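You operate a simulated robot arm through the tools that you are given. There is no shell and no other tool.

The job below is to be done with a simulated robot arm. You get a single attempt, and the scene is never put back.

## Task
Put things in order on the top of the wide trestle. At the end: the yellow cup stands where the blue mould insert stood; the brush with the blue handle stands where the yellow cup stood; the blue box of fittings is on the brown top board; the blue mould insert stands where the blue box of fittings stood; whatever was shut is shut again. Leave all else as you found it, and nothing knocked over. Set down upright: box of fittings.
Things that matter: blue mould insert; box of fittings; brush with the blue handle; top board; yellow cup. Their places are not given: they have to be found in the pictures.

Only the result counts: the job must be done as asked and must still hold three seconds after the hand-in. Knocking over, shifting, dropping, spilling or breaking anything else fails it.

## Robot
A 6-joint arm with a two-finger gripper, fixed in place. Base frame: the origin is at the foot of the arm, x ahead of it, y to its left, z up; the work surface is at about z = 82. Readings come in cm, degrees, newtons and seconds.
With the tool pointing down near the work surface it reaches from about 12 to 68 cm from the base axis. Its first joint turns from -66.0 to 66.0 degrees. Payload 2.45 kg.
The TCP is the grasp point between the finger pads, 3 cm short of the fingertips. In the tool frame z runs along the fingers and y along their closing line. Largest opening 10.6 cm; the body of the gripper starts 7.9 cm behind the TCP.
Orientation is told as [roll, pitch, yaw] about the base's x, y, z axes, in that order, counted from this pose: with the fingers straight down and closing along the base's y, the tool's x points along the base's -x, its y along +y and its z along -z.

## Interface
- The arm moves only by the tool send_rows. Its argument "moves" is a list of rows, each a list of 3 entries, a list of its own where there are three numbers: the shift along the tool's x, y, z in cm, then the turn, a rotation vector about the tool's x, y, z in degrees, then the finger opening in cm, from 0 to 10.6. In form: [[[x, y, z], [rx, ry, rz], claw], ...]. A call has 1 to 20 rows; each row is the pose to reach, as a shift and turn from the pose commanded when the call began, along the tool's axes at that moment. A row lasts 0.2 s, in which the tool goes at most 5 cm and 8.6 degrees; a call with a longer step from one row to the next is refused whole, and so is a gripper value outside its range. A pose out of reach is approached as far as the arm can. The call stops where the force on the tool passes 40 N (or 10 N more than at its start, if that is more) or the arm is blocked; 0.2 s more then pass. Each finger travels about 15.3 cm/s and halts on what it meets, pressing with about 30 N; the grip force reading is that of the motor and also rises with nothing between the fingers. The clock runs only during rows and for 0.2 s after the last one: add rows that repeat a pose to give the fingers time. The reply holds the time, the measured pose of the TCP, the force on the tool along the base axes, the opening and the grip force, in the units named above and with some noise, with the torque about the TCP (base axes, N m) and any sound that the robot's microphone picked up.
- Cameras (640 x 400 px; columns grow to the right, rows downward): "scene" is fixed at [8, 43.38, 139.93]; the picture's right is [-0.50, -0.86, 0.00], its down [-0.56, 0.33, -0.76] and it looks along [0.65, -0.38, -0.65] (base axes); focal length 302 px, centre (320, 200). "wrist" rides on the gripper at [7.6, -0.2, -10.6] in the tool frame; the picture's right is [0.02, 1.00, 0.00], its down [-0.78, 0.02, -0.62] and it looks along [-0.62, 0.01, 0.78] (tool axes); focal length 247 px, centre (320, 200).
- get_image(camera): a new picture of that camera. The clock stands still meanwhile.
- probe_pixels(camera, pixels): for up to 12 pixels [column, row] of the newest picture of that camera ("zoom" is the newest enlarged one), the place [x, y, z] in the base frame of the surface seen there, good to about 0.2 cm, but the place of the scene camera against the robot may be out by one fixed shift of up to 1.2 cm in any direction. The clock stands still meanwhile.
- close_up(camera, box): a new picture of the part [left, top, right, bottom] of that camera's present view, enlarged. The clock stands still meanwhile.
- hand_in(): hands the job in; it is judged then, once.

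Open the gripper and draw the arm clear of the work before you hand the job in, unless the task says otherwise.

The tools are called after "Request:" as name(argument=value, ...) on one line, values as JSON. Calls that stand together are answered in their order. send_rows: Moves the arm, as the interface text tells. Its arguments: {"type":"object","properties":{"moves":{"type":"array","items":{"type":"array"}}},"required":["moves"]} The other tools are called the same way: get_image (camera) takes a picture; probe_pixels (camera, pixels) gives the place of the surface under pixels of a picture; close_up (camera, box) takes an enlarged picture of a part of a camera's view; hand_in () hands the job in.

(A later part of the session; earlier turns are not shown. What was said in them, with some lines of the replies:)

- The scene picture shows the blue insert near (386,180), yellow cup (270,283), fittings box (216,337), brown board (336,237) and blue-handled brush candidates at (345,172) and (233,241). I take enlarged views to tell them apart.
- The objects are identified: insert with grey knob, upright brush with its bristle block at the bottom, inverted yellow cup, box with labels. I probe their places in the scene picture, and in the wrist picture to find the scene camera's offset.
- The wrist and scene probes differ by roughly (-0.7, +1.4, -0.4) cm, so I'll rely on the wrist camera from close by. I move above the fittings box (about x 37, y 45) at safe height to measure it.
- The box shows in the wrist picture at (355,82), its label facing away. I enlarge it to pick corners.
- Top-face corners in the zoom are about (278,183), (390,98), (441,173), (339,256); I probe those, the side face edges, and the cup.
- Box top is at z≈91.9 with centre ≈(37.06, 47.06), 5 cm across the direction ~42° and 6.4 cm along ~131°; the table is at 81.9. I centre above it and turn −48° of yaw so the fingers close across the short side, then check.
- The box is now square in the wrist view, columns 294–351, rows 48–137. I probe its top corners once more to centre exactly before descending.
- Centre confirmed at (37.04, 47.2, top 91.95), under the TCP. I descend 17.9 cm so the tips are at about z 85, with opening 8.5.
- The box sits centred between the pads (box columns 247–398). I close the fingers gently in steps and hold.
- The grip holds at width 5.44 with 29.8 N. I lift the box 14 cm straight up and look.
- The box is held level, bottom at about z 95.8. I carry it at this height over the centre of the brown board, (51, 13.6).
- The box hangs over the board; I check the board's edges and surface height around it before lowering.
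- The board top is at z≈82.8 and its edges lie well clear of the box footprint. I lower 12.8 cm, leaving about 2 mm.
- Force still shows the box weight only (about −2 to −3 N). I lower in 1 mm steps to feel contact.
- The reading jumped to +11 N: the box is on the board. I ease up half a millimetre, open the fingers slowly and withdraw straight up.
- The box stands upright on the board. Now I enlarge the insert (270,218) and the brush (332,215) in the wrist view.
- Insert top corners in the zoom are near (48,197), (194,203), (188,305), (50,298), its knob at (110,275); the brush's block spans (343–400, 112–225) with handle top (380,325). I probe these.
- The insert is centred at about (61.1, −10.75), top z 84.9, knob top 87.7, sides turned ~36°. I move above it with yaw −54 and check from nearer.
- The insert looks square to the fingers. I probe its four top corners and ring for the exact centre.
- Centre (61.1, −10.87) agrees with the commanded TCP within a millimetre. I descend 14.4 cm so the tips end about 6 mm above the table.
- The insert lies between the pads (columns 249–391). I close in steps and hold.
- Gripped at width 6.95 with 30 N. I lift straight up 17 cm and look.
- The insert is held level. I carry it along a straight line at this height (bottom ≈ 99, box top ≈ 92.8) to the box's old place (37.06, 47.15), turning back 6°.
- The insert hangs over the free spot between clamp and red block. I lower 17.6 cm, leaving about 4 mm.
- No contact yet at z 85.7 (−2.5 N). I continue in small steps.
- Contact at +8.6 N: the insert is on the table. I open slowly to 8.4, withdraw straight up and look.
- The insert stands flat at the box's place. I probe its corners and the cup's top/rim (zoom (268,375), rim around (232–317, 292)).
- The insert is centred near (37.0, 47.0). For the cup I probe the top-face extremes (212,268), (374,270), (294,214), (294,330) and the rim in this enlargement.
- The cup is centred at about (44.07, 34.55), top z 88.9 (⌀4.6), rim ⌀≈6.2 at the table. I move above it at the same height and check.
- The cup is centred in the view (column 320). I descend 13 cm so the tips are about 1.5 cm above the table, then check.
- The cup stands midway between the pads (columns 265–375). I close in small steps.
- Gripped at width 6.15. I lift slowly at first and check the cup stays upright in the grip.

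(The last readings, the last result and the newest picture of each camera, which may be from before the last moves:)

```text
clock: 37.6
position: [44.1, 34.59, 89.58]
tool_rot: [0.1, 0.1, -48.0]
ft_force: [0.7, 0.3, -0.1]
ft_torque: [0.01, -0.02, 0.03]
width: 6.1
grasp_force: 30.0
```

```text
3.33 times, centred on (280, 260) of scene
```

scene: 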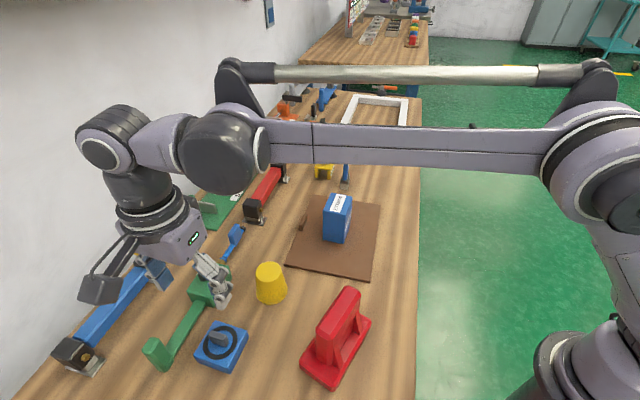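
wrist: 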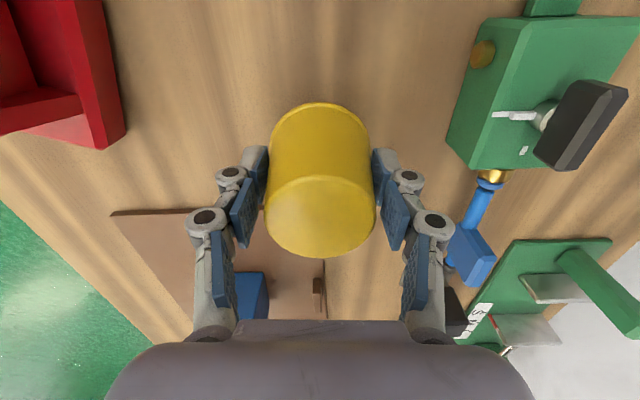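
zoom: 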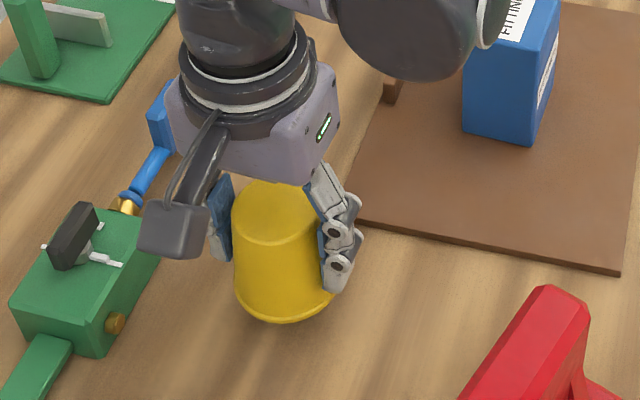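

The cup hangs straight, nothing was under it. I raise it to z≈104 and carry it over to the insert's old place (61.1, −10.87).

Request:
send_rows(moves=[[[0, 0, -3.5], [0, 0, 0], 4.5], [[0, 0, -7.5], [0, 0, 0], 4.5], [[0, 0, -11.5], [0, 0, 0], 4.5], [[0, 0, -14.5], [0, 0, 0], 4.5], [[-3.7625, -1.478, -14.5], [0, 0, 0], 4.5], [[-7.525, -2.957, -14.5], [0, 0, 0], 4.5], [[-11.2875, -4.435, -14.5], [0, 0, 0], 4.5], [[-15.05, -5.913, -14.5], [0, 0, 0], 4.5], [[-18.8125, -7.392, -14.5], [0, 0, 0], 4.5], [[-22.575, -8.87, -14.5], [0, 0, 0], 4.5], [[-26.3375, -10.348, -14.5], [0, 0, 0], 4.5], [[-30.1, -11.827, -14.5], [0, 0, 0], 4.5], [[-33.8625, -13.305, -14.5], [0, 0, 0], 4.5], [[-37.625, -14.783, -14.5], [0, 0, 0], 4.5], [[-41.3875, -16.262, -14.5], [0, 0, 0], 4.5], [[-45.15, -17.74, -14.5], [0, 0, 0], 4.5], [[-45.15, -17.74, -14.5], [0, 0, 0], 4.5]])

Request:
get_image(camera="wrist")

Request:
get_image(camera="scene")

```text
clock: 41.2
position: [61.02, -10.85, 103.92]
tool_rot: [0.0, 0.0, -48.0]
ft_force: [-1.2, 0.5, -0.1]
ft_torque: [0.01, 0.01, 0.01]
width: 6.08
grasp_force: 29.9
```

```text
taken
```

wrist: 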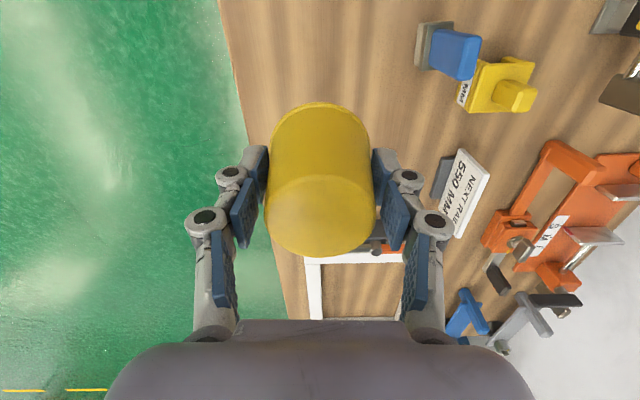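

```text
taken
```

scene: 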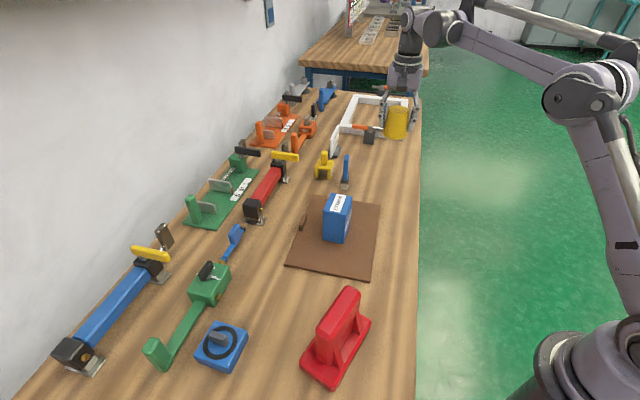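

The cup is still upright over the empty spot, though the width crept from 6.15 to 6.08, so it may have slid down a few mm. I lower 16.6 cm and then feel for contact.

Request:
send_rows(moves=[[[0, 0, 4.5], [0, 0, 0], 4.5], [[0, 0, 9], [0, 0, 0], 4.5], [[0, 0, 13], [0, 0, 0], 4.5], [[0, 0, 15], [0, 0, 0], 4.5], [[0, 0, 16.2], [0, 0, 0], 4.5], [[0, 0, 16.6], [0, 0, 0], 4.5], [[0, 0, 16.6], [0, 0, 0], 4.5]])

Request:
send_rows(moves=[[[0, 0, 0.12], [0, 0, 0], 4.5], [[0, 0, 0.24], [0, 0, 0], 4.5], [[0, 0, 0.36], [0, 0, 0], 4.5], [[0, 0, 0.36], [0, 0, 0], 4.5]])

```text
clock: 42.8
position: [61.18, -10.8, 87.25]
tool_rot: [0.0, 0.0, -48.0]
ft_force: [0.5, -0.1, -0.4]
ft_torque: [0.01, 0.0, 0.01]
width: 6.06
grasp_force: 29.8
```

```text
clock: 43.8
position: [60.97, -10.83, 86.87]
tool_rot: [0.0, 0.0, -48.0]
ft_force: [0.5, -1.0, -0.8]
ft_torque: [-0.02, -0.01, -0.02]
width: 6.13
grasp_force: 30.4
```

No contact yet at z≈86.95. I look at the gap and go on in small steps.

Request:
send_rows(moves=[[[0, 0, 0.1], [0, 0, 0], 4.5], [[0, 0, 0.2], [0, 0, 0], 4.5], [[0, 0, 0.2], [0, 0, 0], 4.5]])

Request:
get_image(camera="wrist")

Request:
close_up(camera="scene", box=[320, 120, 440, 220])

```text
clock: 44.6
position: [61.09, -10.89, 86.65]
tool_rot: [0.0, 0.0, -47.9]
ft_force: [0.5, -0.3, -0.7]
ft_torque: [-0.01, 0.02, -0.02]
width: 6.08
grasp_force: 29.9
```

```text
taken
```

wrist: 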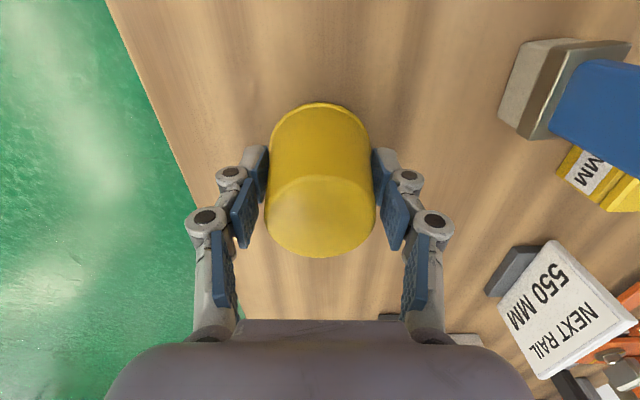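

```text
4.00 times, centred on (380, 170) of scene
```

zoom: 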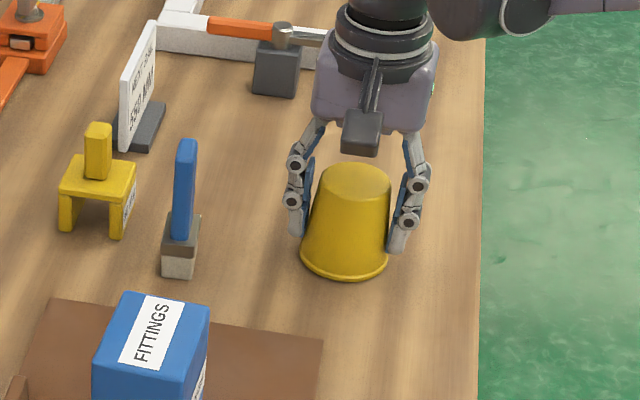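

Cup upright, a few mm over the table. I step on towards contact.

Request:
send_rows(moves=[[[0, 0, 0.1], [0, 0, 0], 4.5], [[0, 0, 0.18], [0, 0, 0], 4.5], [[0, 0, 0.18], [0, 0, 0], 4.5]])

Request:
send_rows(moves=[[[0, 0, 0.06], [0, 0, 0], 4.5], [[0, 0, 0.12], [0, 0, 0], 4.5], [[0, 0, 0.12], [0, 0, 0], 4.5]])

```text
clock: 45.4
position: [61.02, -10.88, 86.67]
tool_rot: [-0.1, -0.2, -48.0]
ft_force: [-0.2, 0.1, 0.2]
ft_torque: [0.0, -0.01, 0.04]
width: 6.09
grasp_force: 29.9
```

```text
clock: 46.2
position: [61.07, -10.85, 86.48]
tool_rot: [0.0, 0.1, -48.0]
ft_force: [0.2, 0.3, 18.6]
ft_torque: [0.03, 0.0, 0.04]
width: 6.09
grasp_force: 30.1
```

Contact at +18.6 N: the cup is on the table. I ease off slightly, open the fingers slowly and withdraw.

Request:
send_rows(moves=[[[0, 0, -0.08], [0, 0, 0], 5.2], [[0, 0, -0.08], [0, 0, 0], 5.9], [[0, 0, -0.08], [0, 0, 0], 6.5], [[0, 0, -0.08], [0, 0, 0], 7.5], [[0, 0, -0.08], [0, 0, 0], 9], [[0, 0, -0.08], [0, 0, 0], 9.5], [[0, 0, -0.08], [0, 0, 0], 9.5], [[0, 0, -3], [0, 0, 0], 9.5], [[0, 0, -7], [0, 0, 0], 9.5], [[0, 0, -11], [0, 0, 0], 9.5], [[0, 0, -15], [0, 0, 0], 9.5], [[0, 0, -19], [0, 0, 0], 9.5], [[0, 0, -19], [0, 0, 0], 9.5]])

Request:
get_image(camera="wrist")

Request:
get_image(camera="scene")

Request:
close_up(camera="wrist", box=[260, 20, 500, 170])

```text
clock: 49.0
position: [61.02, -10.69, 105.57]
tool_rot: [0.0, 0.0, -47.9]
ft_force: [0.3, 0.1, -0.2]
ft_torque: [0.0, 0.02, -0.01]
width: 9.52
grasp_force: 0.1
```

```text
taken
```

wrist: 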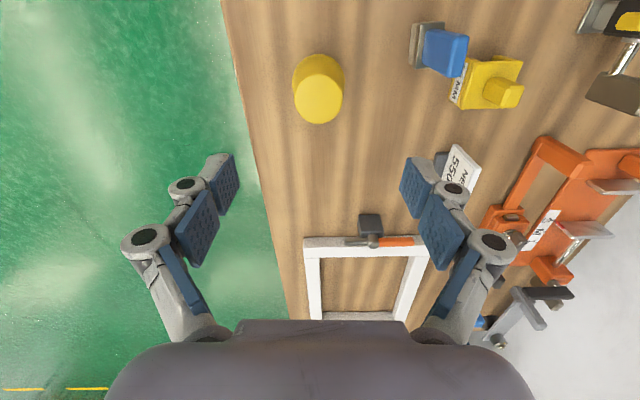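

```text
taken
```

scene: 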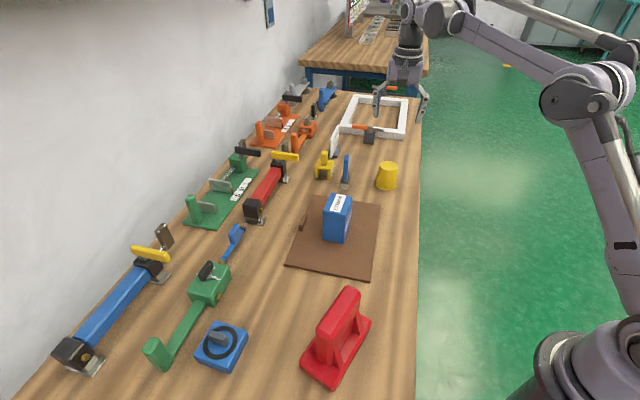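

```text
2.67 times, centred on (380, 95) of wrist
```

zoom: 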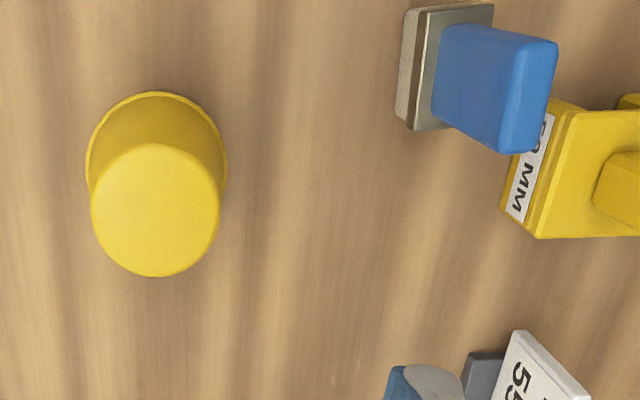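

The cup stands on the insert's old place. The brush handle turns out to be a flat slab; I probe handle and ferrule corners in this enlargement, and the cup's position.

Request:
probe_pixels(camera="zoom", pixels=[[440, 30], [552, 45], [514, 48], [502, 145], [522, 150], [436, 98], [416, 124], [425, 10], [490, 8], [408, 60], [400, 108], [408, 12]])

Request:
probe_pixels(camera="zoom", pixels=[[95, 215], [216, 215], [156, 148], [156, 272], [150, 95], [156, 215], [510, 190], [600, 180]])

```text
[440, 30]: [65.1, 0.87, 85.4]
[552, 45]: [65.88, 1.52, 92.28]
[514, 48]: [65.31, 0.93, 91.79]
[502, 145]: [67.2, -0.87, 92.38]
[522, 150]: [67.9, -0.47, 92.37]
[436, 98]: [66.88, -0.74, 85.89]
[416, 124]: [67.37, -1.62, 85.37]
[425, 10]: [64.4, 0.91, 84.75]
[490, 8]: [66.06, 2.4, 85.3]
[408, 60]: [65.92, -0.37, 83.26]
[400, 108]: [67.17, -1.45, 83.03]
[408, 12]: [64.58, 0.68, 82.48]
```

```text
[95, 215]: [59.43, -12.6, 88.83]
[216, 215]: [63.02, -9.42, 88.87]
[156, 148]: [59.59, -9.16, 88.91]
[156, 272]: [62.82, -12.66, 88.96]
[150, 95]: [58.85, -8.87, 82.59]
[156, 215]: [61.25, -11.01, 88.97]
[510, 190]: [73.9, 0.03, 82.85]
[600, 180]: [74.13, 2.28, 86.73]
```

The cup is centred at (61.2, −11.0), as wanted. The brush's handle centre is ≈(66.6, 0.35), slab direction ≈ −43°; now I check how high its neighbours (yellow piece at (490,80), sign at (460,165)) are.

Request:
close_up(camera="wrist", box=[390, 10, 550, 200])

Request:
probe_pixels(camera="wrist", pixels=[[515, 95], [500, 80], [495, 105], [520, 62], [478, 62], [463, 70], [455, 97], [480, 75], [475, 160], [455, 150], [442, 160], [490, 58]])

```text
2.11 times, centred on (470, 105) of wrist
```

zoom: 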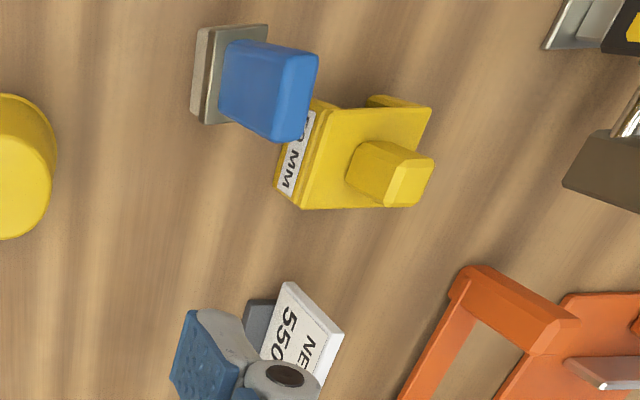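

```text
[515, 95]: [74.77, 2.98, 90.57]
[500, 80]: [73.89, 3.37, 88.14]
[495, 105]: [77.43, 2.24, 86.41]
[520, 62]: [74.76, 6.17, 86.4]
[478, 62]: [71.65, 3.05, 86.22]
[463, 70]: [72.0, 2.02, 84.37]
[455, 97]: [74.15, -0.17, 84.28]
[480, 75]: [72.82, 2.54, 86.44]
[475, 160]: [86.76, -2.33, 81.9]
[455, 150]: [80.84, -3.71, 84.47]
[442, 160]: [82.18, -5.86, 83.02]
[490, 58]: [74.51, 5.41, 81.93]
```

The yellow piece's nearest corner is at (71.6, 3.0, z 86.4), about 5 cm from the brush axis, so a narrow opening with tips above z 87.5 is safe. I move over the brush at high level with yaw −43 and opening 4.

Request:
send_rows(moves=[[[1.16, 2.9, 0], [0, 0, -1.25], 8], [[2.33, 5.8, 0], [0, 0, -2.5], 6], [[3.5, 8.7, 0], [0, 0, -3.75], 4], [[4.66, 11.59, 0], [0, 0, -5], 4], [[4.66, 11.59, 3], [0, 0, -5], 4], [[4.66, 11.59, 5], [0, 0, -5], 4], [[4.66, 11.59, 5], [0, 0, -5], 4]])

Request:
get_image(camera="wrist")

Request:
get_image(camera="scene")

Request:
close_up(camera="wrist", box=[250, 40, 410, 170])

```text
clock: 50.6
position: [66.42, 0.46, 100.47]
tool_rot: [0.0, 0.0, -43.0]
ft_force: [-0.4, -1.1, 0.1]
ft_torque: [0.03, -0.03, 0.04]
width: 4.0
grasp_force: 0.1
out of reach, approached as far as the arm can: row 3, 4, 5
```

```text
taken
```

wrist: 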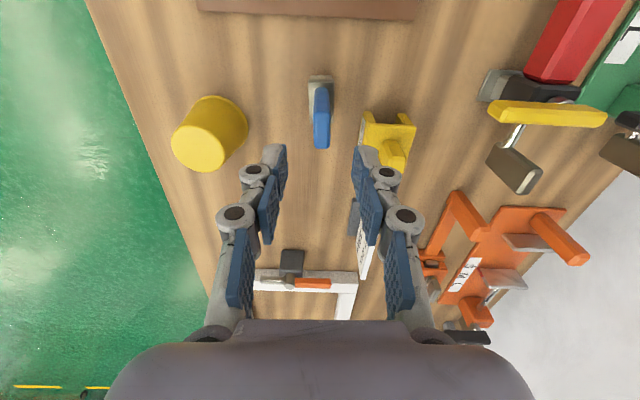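

```text
taken
```

scene: 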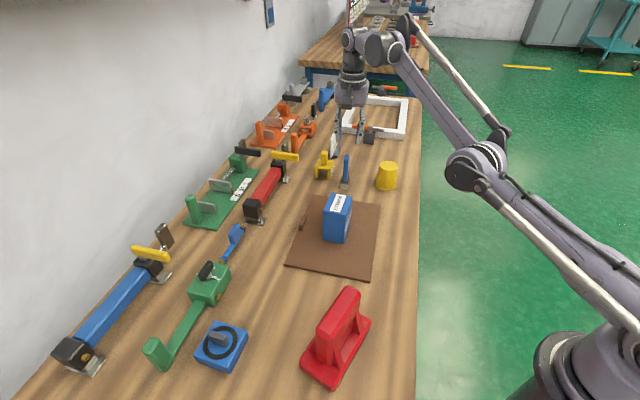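

```text
3.08 times, centred on (330, 105) of wrist
```

zoom: 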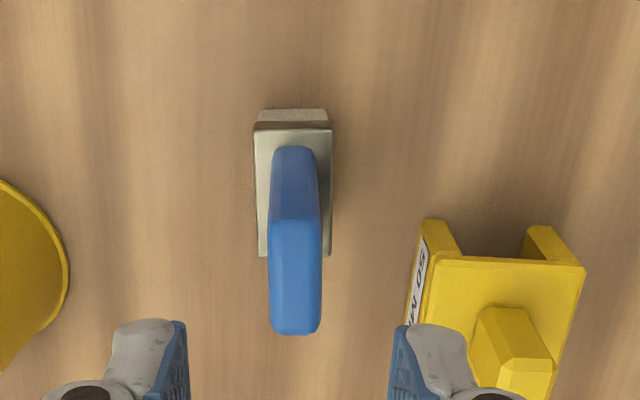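

The pose is reachable at z 100.5 (not at 105), and the handle slab is upright and aligned in view (zoom 270–321, 220–335). I probe it for exact centring.

Request:
probe_pixels(camera="zoom", pixels=[[275, 226], [315, 226], [316, 328], [275, 328], [296, 275], [260, 130], [326, 132], [328, 250], [260, 250], [264, 116], [322, 114], [296, 165]])

```text
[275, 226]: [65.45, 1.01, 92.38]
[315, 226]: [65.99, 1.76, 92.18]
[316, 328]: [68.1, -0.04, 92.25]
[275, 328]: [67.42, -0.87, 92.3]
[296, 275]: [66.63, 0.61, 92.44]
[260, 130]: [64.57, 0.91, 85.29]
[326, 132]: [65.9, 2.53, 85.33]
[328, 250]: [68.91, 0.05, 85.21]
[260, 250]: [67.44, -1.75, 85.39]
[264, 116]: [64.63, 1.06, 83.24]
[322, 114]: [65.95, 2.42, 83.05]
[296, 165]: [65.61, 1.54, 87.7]
```

The brush axis is (66.72, 0.45), upright, direction ≈ −40°. I trim position and yaw and descend 9.9 cm so the pads hold the upper handle, tips at z≈87.6.

Request:
send_rows(moves=[[[-0.02, 0.15, 1], [0, 0, -3], 4], [[-0.02, 0.15, 4], [0, 0, -3], 4], [[-0.02, 0.15, 7], [0, 0, -3], 4], [[-0.02, 0.15, 9], [0, 0, -3], 4], [[-0.02, 0.15, 9.9], [0, 0, -3], 4], [[-0.02, 0.15, 9.9], [0, 0, -3], 4]])

Request:
get_image(camera="wrist")

Request:
close_up(camera="scene", box=[280, 110, 400, 210])

```text
clock: 52.0
position: [66.58, 0.53, 90.68]
tool_rot: [0.0, 0.0, -40.1]
ft_force: [-0.3, 0.6, -0.1]
ft_torque: [0.01, 0.03, 0.0]
width: 3.99
grasp_force: 0.1
out of reach, approached as far as the arm can: row 2, 3, 4
```

```text
taken
```

wrist: 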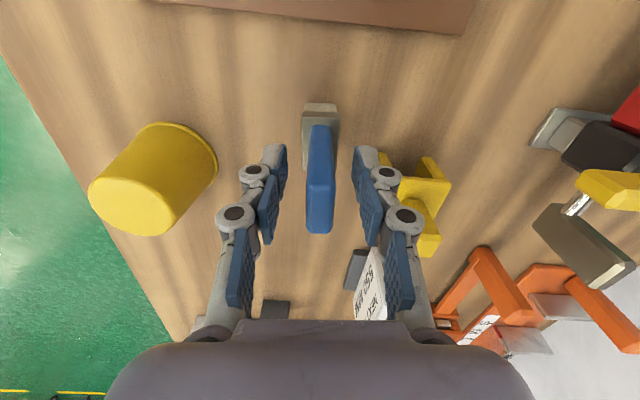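

```text
4.00 times, centred on (340, 160) of scene
```

zoom: 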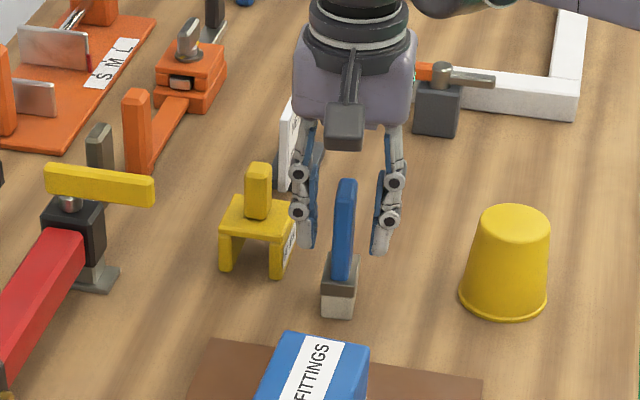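

The handle is centred between the pads (columns 306–334, pads at 272/360). I close in steps and hold.

Request:
send_rows(moves=[[[0, 0, 0], [0, 0, 0], 2.8], [[0, 0, 0], [0, 0, 0], 2.0], [[0, 0, 0], [0, 0, 0], 1.4], [[0, 0, 0], [0, 0, 0], 0.9], [[0, 0, 0], [0, 0, 0], 0.3], [[0, 0, 0], [0, 0, 0], 0.0], [[0, 0, 0], [0, 0, 0], 0.0]])

Request:
get_image(camera="wrist")

```text
clock: 53.6
position: [66.62, 0.51, 90.7]
tool_rot: [-0.1, 0.0, -40.0]
ft_force: [-0.7, 0.5, -0.6]
ft_torque: [0.02, 0.01, 0.01]
width: 1.32
grasp_force: 29.9
```

```text
taken
```

wrist: 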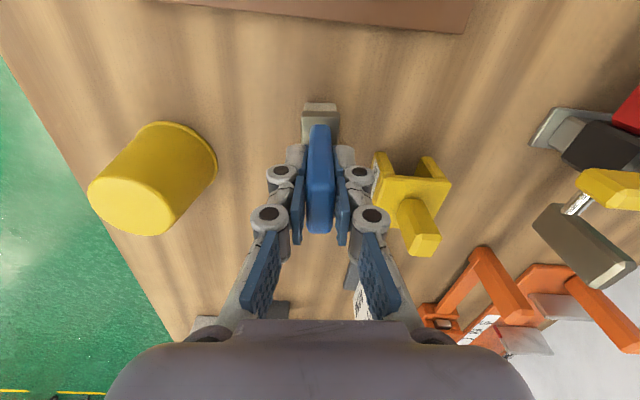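

Held at width 1.32, 30 N. I lift, drifting inward toward the base to stay in reach, and check.

Request:
send_rows(moves=[[[0, 0, -0.7], [0, 0, 0], 0], [[0.383, -0.322, -2], [0, 0, 0], 0], [[1.53, -1.29, -5], [0, 0, 0], 0], [[2.68, -2.25, -8], [0, 0, 0], 0], [[4.02, -3.37, -11.5], [0, 0, 0], 0], [[5.36, -4.5, -15], [0, 0, 0], 0], [[5.36, -4.5, -15], [0, 0, 0], 0]])

Request:
get_image(camera="wrist")

Request:
get_image(camera="scene")

```text
clock: 55.2
position: [59.6, 0.51, 105.52]
tool_rot: [-0.1, 0.1, -40.0]
ft_force: [-0.2, 0.4, -0.4]
ft_torque: [0.01, -0.01, 0.0]
width: 1.32
grasp_force: 30.3
```

```text
taken
```

wrist: 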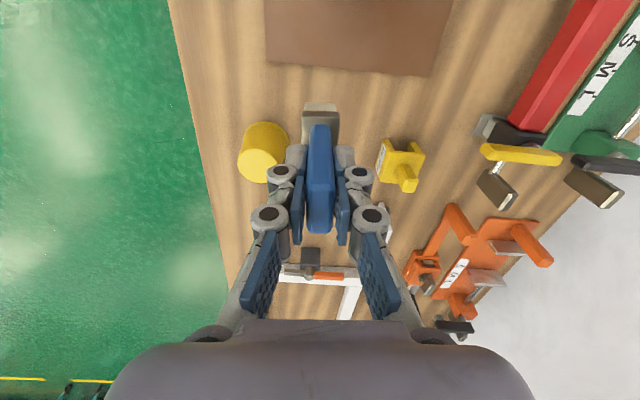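

```text
taken
```

scene: 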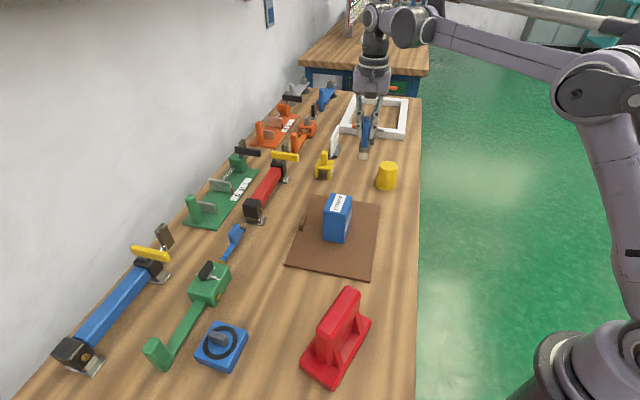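

The brush is held upright, its bottom at about z 96.8, clear of the box top. I carry it to the cup's old place (44.07, 34.55).

Request:
send_rows(moves=[[[3.763, 1.788, 0], [0, 0, 0], 0], [[7.527, 3.576, 0], [0, 0, 0], 0], [[11.29, 5.363, 0], [0, 0, 0], 0], [[15.053, 7.151, 0], [0, 0, 0], 0], [[18.817, 8.939, 0], [0, 0, 0], 0], [[22.58, 10.727, 0], [0, 0, 0], 0], [[26.343, 12.514, 0], [0, 0, 0], 0], [[30.107, 14.302, 0], [0, 0, 0], 0], [[33.87, 16.09, 0], [0, 0, 0], 0], [[33.87, 16.09, 0], [0, 0, 0], 0]])

Request:
get_image(camera="wrist")

Request:
get_image(camera="scene")

```text
clock: 57.4
position: [44.08, 34.56, 105.56]
tool_rot: [0.0, 0.1, -40.0]
ft_force: [0.4, -0.2, -0.8]
ft_torque: [0.02, -0.02, 0.02]
width: 1.3
grasp_force: 29.5
```

```text
taken
```

wrist: 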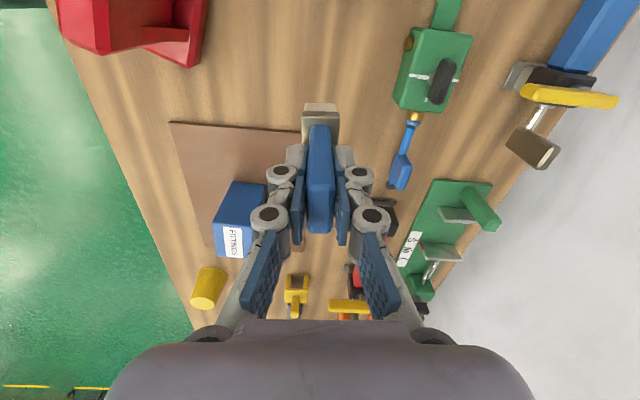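

```text
taken
```

scene: 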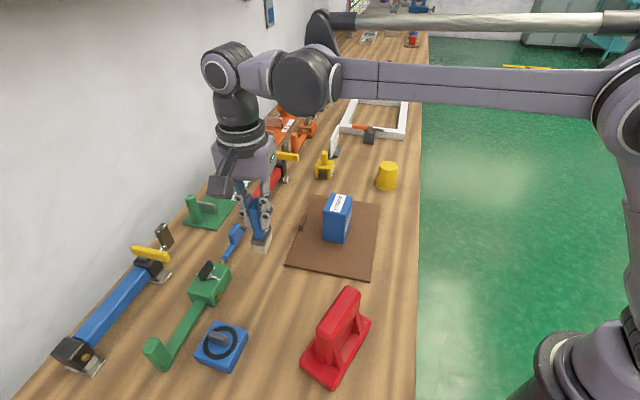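

The brush hangs over the free place. I lower 14.3 cm and then feel for contact in small steps.

Request:
send_rows(moves=[[[0, 0, 4], [0, 0, 0], 0], [[0, 0, 8], [0, 0, 0], 0], [[0, 0, 11.5], [0, 0, 0], 0], [[0, 0, 13.3], [0, 0, 0], 0], [[0, 0, 14.1], [0, 0, 0], 0], [[0, 0, 14.3], [0, 0, 0], 0], [[0, 0, 14.3], [0, 0, 0], 0]])

Request:
send_rows(moves=[[[0, 0, 0.12], [0, 0, 0], 0], [[0, 0, 0.24], [0, 0, 0], 0], [[0, 0, 0.34], [0, 0, 0], 0], [[0, 0, 0.34], [0, 0, 0], 0]])

```text
clock: 59.0
position: [43.87, 34.44, 91.39]
tool_rot: [0.0, -0.1, -40.0]
ft_force: [-0.3, 0.3, -1.0]
ft_torque: [-0.01, 0.0, 0.02]
width: 1.31
grasp_force: 29.8
```

```text
clock: 60.0
position: [44.0, 34.53, 90.94]
tool_rot: [-0.1, 0.0, -40.0]
ft_force: [-0.2, -0.1, -1.4]
ft_torque: [0.0, 0.03, -0.02]
width: 1.33
grasp_force: 29.9
```

No contact yet at z≈90.95. I continue in steps of under a millimetre.

Request:
send_rows(moves=[[[0, 0, 0.07], [0, 0, 0], 0], [[0, 0, 0.14], [0, 0, 0], 0], [[0, 0, 0.14], [0, 0, 0], 0]])

Request:
send_rows(moves=[[[0, 0, 0.06], [0, 0, 0], 0], [[0, 0, 0.06], [0, 0, 0], 0]])

```text
clock: 60.8
position: [44.07, 34.52, 90.8]
tool_rot: [0.1, 0.0, -40.0]
ft_force: [0.7, 0.1, -1.0]
ft_torque: [0.0, 0.02, -0.02]
width: 1.34
grasp_force: 30.2
```

```text
clock: 61.4
position: [44.1, 34.6, 90.85]
tool_rot: [0.0, 0.0, -40.0]
ft_force: [-0.1, -1.0, -1.0]
ft_torque: [0.02, 0.0, 0.01]
width: 1.32
grasp_force: 30.1
```

Still only weight on the sensor; I take two more tiny steps.

Request:
send_rows(moves=[[[0, 0, 0.06], [0, 0, 0], 0], [[0, 0, 0.06], [0, 0, 0], 0]])

Request:
send_rows(moves=[[[0, 0, 0.06], [0, 0, 0], 0], [[0, 0, 0.06], [0, 0, 0], 0]])

```text
clock: 62.0
position: [44.11, 34.54, 90.66]
tool_rot: [0.0, -0.1, -40.0]
ft_force: [1.3, -0.4, -0.4]
ft_torque: [-0.01, 0.0, -0.01]
width: 1.31
grasp_force: 30.0
```

```text
clock: 62.6
position: [43.97, 34.42, 90.63]
tool_rot: [0.0, 0.0, -40.0]
ft_force: [0.2, 0.2, 0.5]
ft_torque: [0.03, 0.01, 0.02]
width: 1.35
grasp_force: 30.2
```

The reading is rising (+0.5 N). One more half-millimetre step.

Request:
send_rows(moves=[[[0, 0, 0.05], [0, 0, 0], 0], [[0, 0, 0.05], [0, 0, 0], 0]])

Request:
get_image(camera="wrist")

Request:
close_up(camera="scene", box=[210, 210, 340, 320])

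```text
clock: 63.2
position: [44.01, 34.44, 90.72]
tool_rot: [-0.1, 0.1, -40.1]
ft_force: [0.1, 0.4, 14.0]
ft_torque: [-0.04, -0.08, -0.02]
width: 1.32
grasp_force: 30.0
```

```text
taken
```

wrist: 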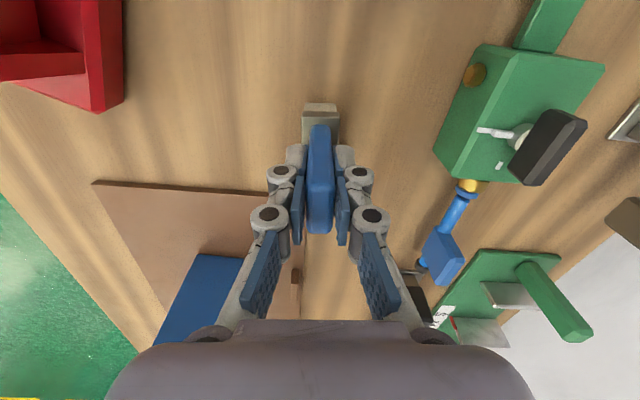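

```text
3.64 times, centred on (275, 265) of scene
```

zoom: 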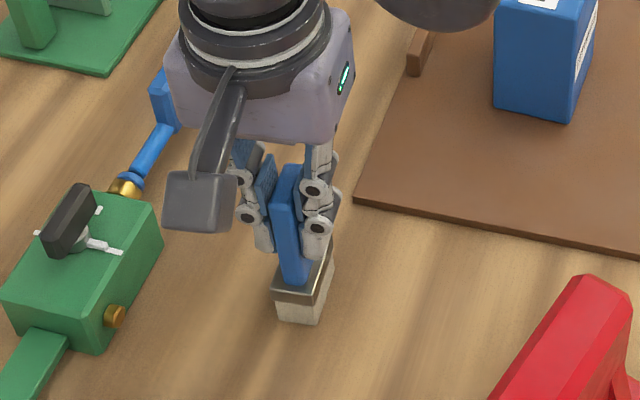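

Contact at +14 N, the brush stands on the table upright. I ease off slightly, open slowly to 4 and let it settle before withdrawing.

Request:
send_rows(moves=[[[0, 0, -0.05], [0, 0, 0], 0.6], [[0, 0, -0.05], [0, 0, 0], 1.1], [[0, 0, -0.05], [0, 0, 0], 1.4], [[0, 0, -0.05], [0, 0, 0], 1.7], [[0, 0, -0.05], [0, 0, 0], 2.2], [[0, 0, -0.05], [0, 0, 0], 3], [[0, 0, -0.05], [0, 0, 0], 4], [[0, 0, -0.05], [0, 0, 0], 4]])

Request:
get_image(camera="wrist")

```text
clock: 65.0
position: [44.04, 34.57, 90.58]
tool_rot: [0.0, 0.0, -40.0]
ft_force: [0.4, -0.2, -0.3]
ft_torque: [0.0, -0.02, 0.02]
width: 3.98
grasp_force: 0.0
```

```text
taken
```

wrist: 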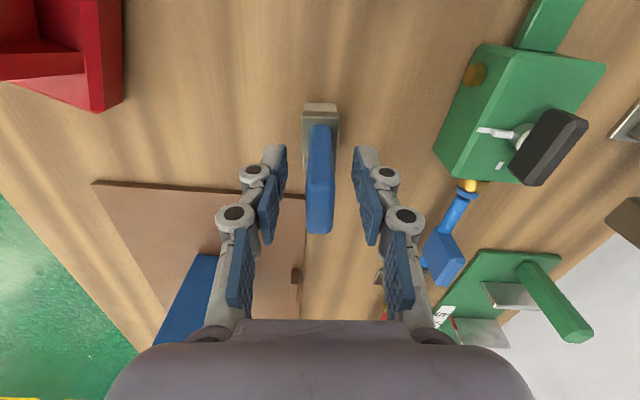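

The brush stands free and upright between the open pads. I withdraw straight up, opening fully only above it, and then look over everything.

Request:
send_rows(moves=[[[0, 0, -2], [0, 0, 0], 4], [[0, 0, -6], [0, 0, 0], 4], [[0, 0, -10], [0, 0, 0], 6], [[0, 0, -14], [0, 0, 0], 8], [[0, 0, -18], [0, 0, 0], 10.6], [[0, 0, -18], [0, 0, 0], 10.6]])

Request:
get_image(camera="wrist")

Request:
get_image(camera="scene")

Request:
close_up(camera="wrist", box=[240, 40, 400, 160])

```text
clock: 66.4
position: [44.13, 34.66, 108.8]
tool_rot: [0.0, -0.1, -40.0]
ft_force: [0.4, 0.1, 0.4]
ft_torque: [-0.03, -0.03, 0.01]
width: 10.6
grasp_force: 0.1
```

```text
taken
```

wrist: 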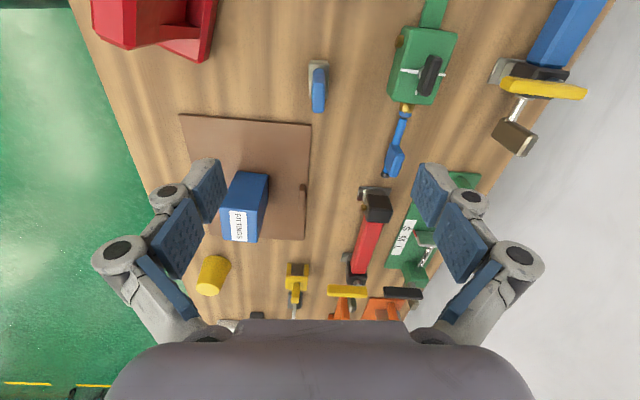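

```text
taken
```

scene: 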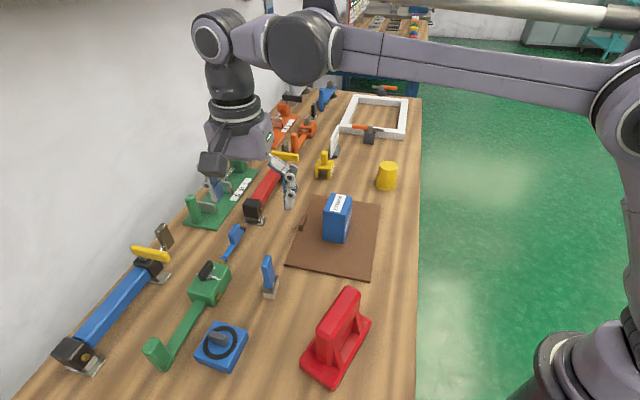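

```text
3.33 times, centred on (320, 100) of wrist
```

zoom: 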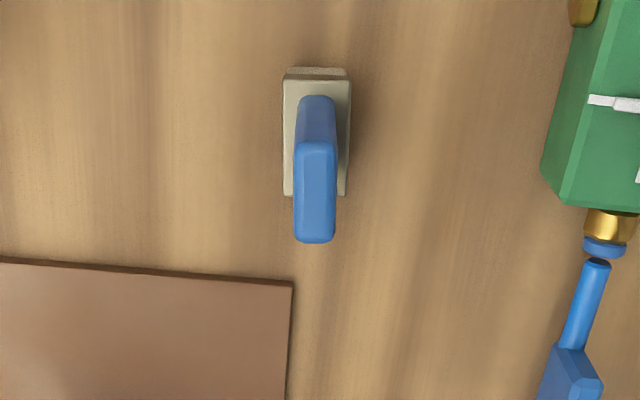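

All four things are placed. I probe the brush's ferrule corners to confirm the spot, then draw the arm away to near its starting pose.

Request:
probe_pixels(camera="zoom", pixels=[[288, 84], [347, 82], [344, 190], [287, 190], [303, 148], [327, 148], [327, 235], [303, 235]])

Request:
send_rows(moves=[[[-2, -3, -1], [0, 0, -6], 10.6], [[-4, -6, -2], [0, 0, -12], 10.6], [[-6, -9, -3], [0, 0, -18], 10.6], [[-8, -12, -4], [0, 0, -24], 10.6], [[-10, -15, -5], [0, 0, -30], 10.6], [[-12, -18, -5], [0, 0, -36], 10.6], [[-12, -20, -5], [0, 0, -40], 10.6], [[-12, -20, -5], [0, 0, -40], 10.6]])

Request:
get_image(camera="scene")

Request:
get_image(camera="wrist")

```text
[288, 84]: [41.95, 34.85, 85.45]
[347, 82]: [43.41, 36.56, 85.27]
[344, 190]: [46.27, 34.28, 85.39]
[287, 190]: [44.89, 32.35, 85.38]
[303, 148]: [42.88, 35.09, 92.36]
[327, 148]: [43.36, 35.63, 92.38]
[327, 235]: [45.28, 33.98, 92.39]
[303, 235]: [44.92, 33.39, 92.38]
```

```text
clock: 68.2
position: [40.5, 11.49, 113.75]
tool_rot: [0.0, -0.1, 0.0]
ft_force: [0.4, -0.1, 0.4]
ft_torque: [0.01, -0.02, 0.03]
width: 10.59
grasp_force: 0.1
```

```text
taken
```

scene: 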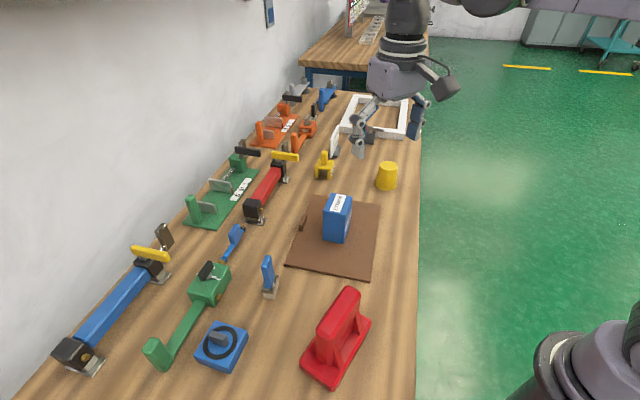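

```text
taken
```

wrist: 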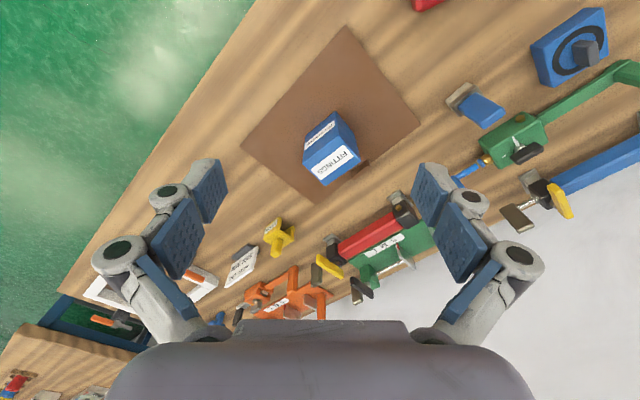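

The brush is centred at (44.1, 34.5), the cup, insert and box stand where asked, and all neighbours look unmoved compared with the first picture. The gripper is open and clear, so I hand the job in.

Request:
hand_in()

```text
The job is handed in.
```

The four things are in their new places, and I handed the job in with the gripper open and the arm clear of the bench. The hand-in reply gave no verdict, so the result below rests on my own last pictures and measurements.

| Thing | Where it is now | Measured centre (x, y) | Target centre (x, y) |
|---|---|---|---|
| Box of fittings | upright on the brown top board | about (51.0, 13.6) | anywhere on the board |
| Blue mould insert | where the box of fittings stood | about (37.0, 47.0) | (37.0, 47.2) |
| Yellow cup | where the mould insert stood, still upside down as I found it | about (61.2, -11.0) | (61.1, -10.9) |
| Brush with the blue handle | where the yellow cup stood, on its bristles | about (44.1, 34.5) | (44.1, 34.55) |

All positions are in cm in the base frame; the box figure is the gripper's position when I let go.

- **Orientation:** I turned the mould insert about 6° when setting it down, so its sides line up with how the box had stood.
- **Shut things:** I opened nothing, so there was nothing to shut again.
- **Everything else:** nothing was knocked over, and by eye the other things look unmoved compared with the first picture.
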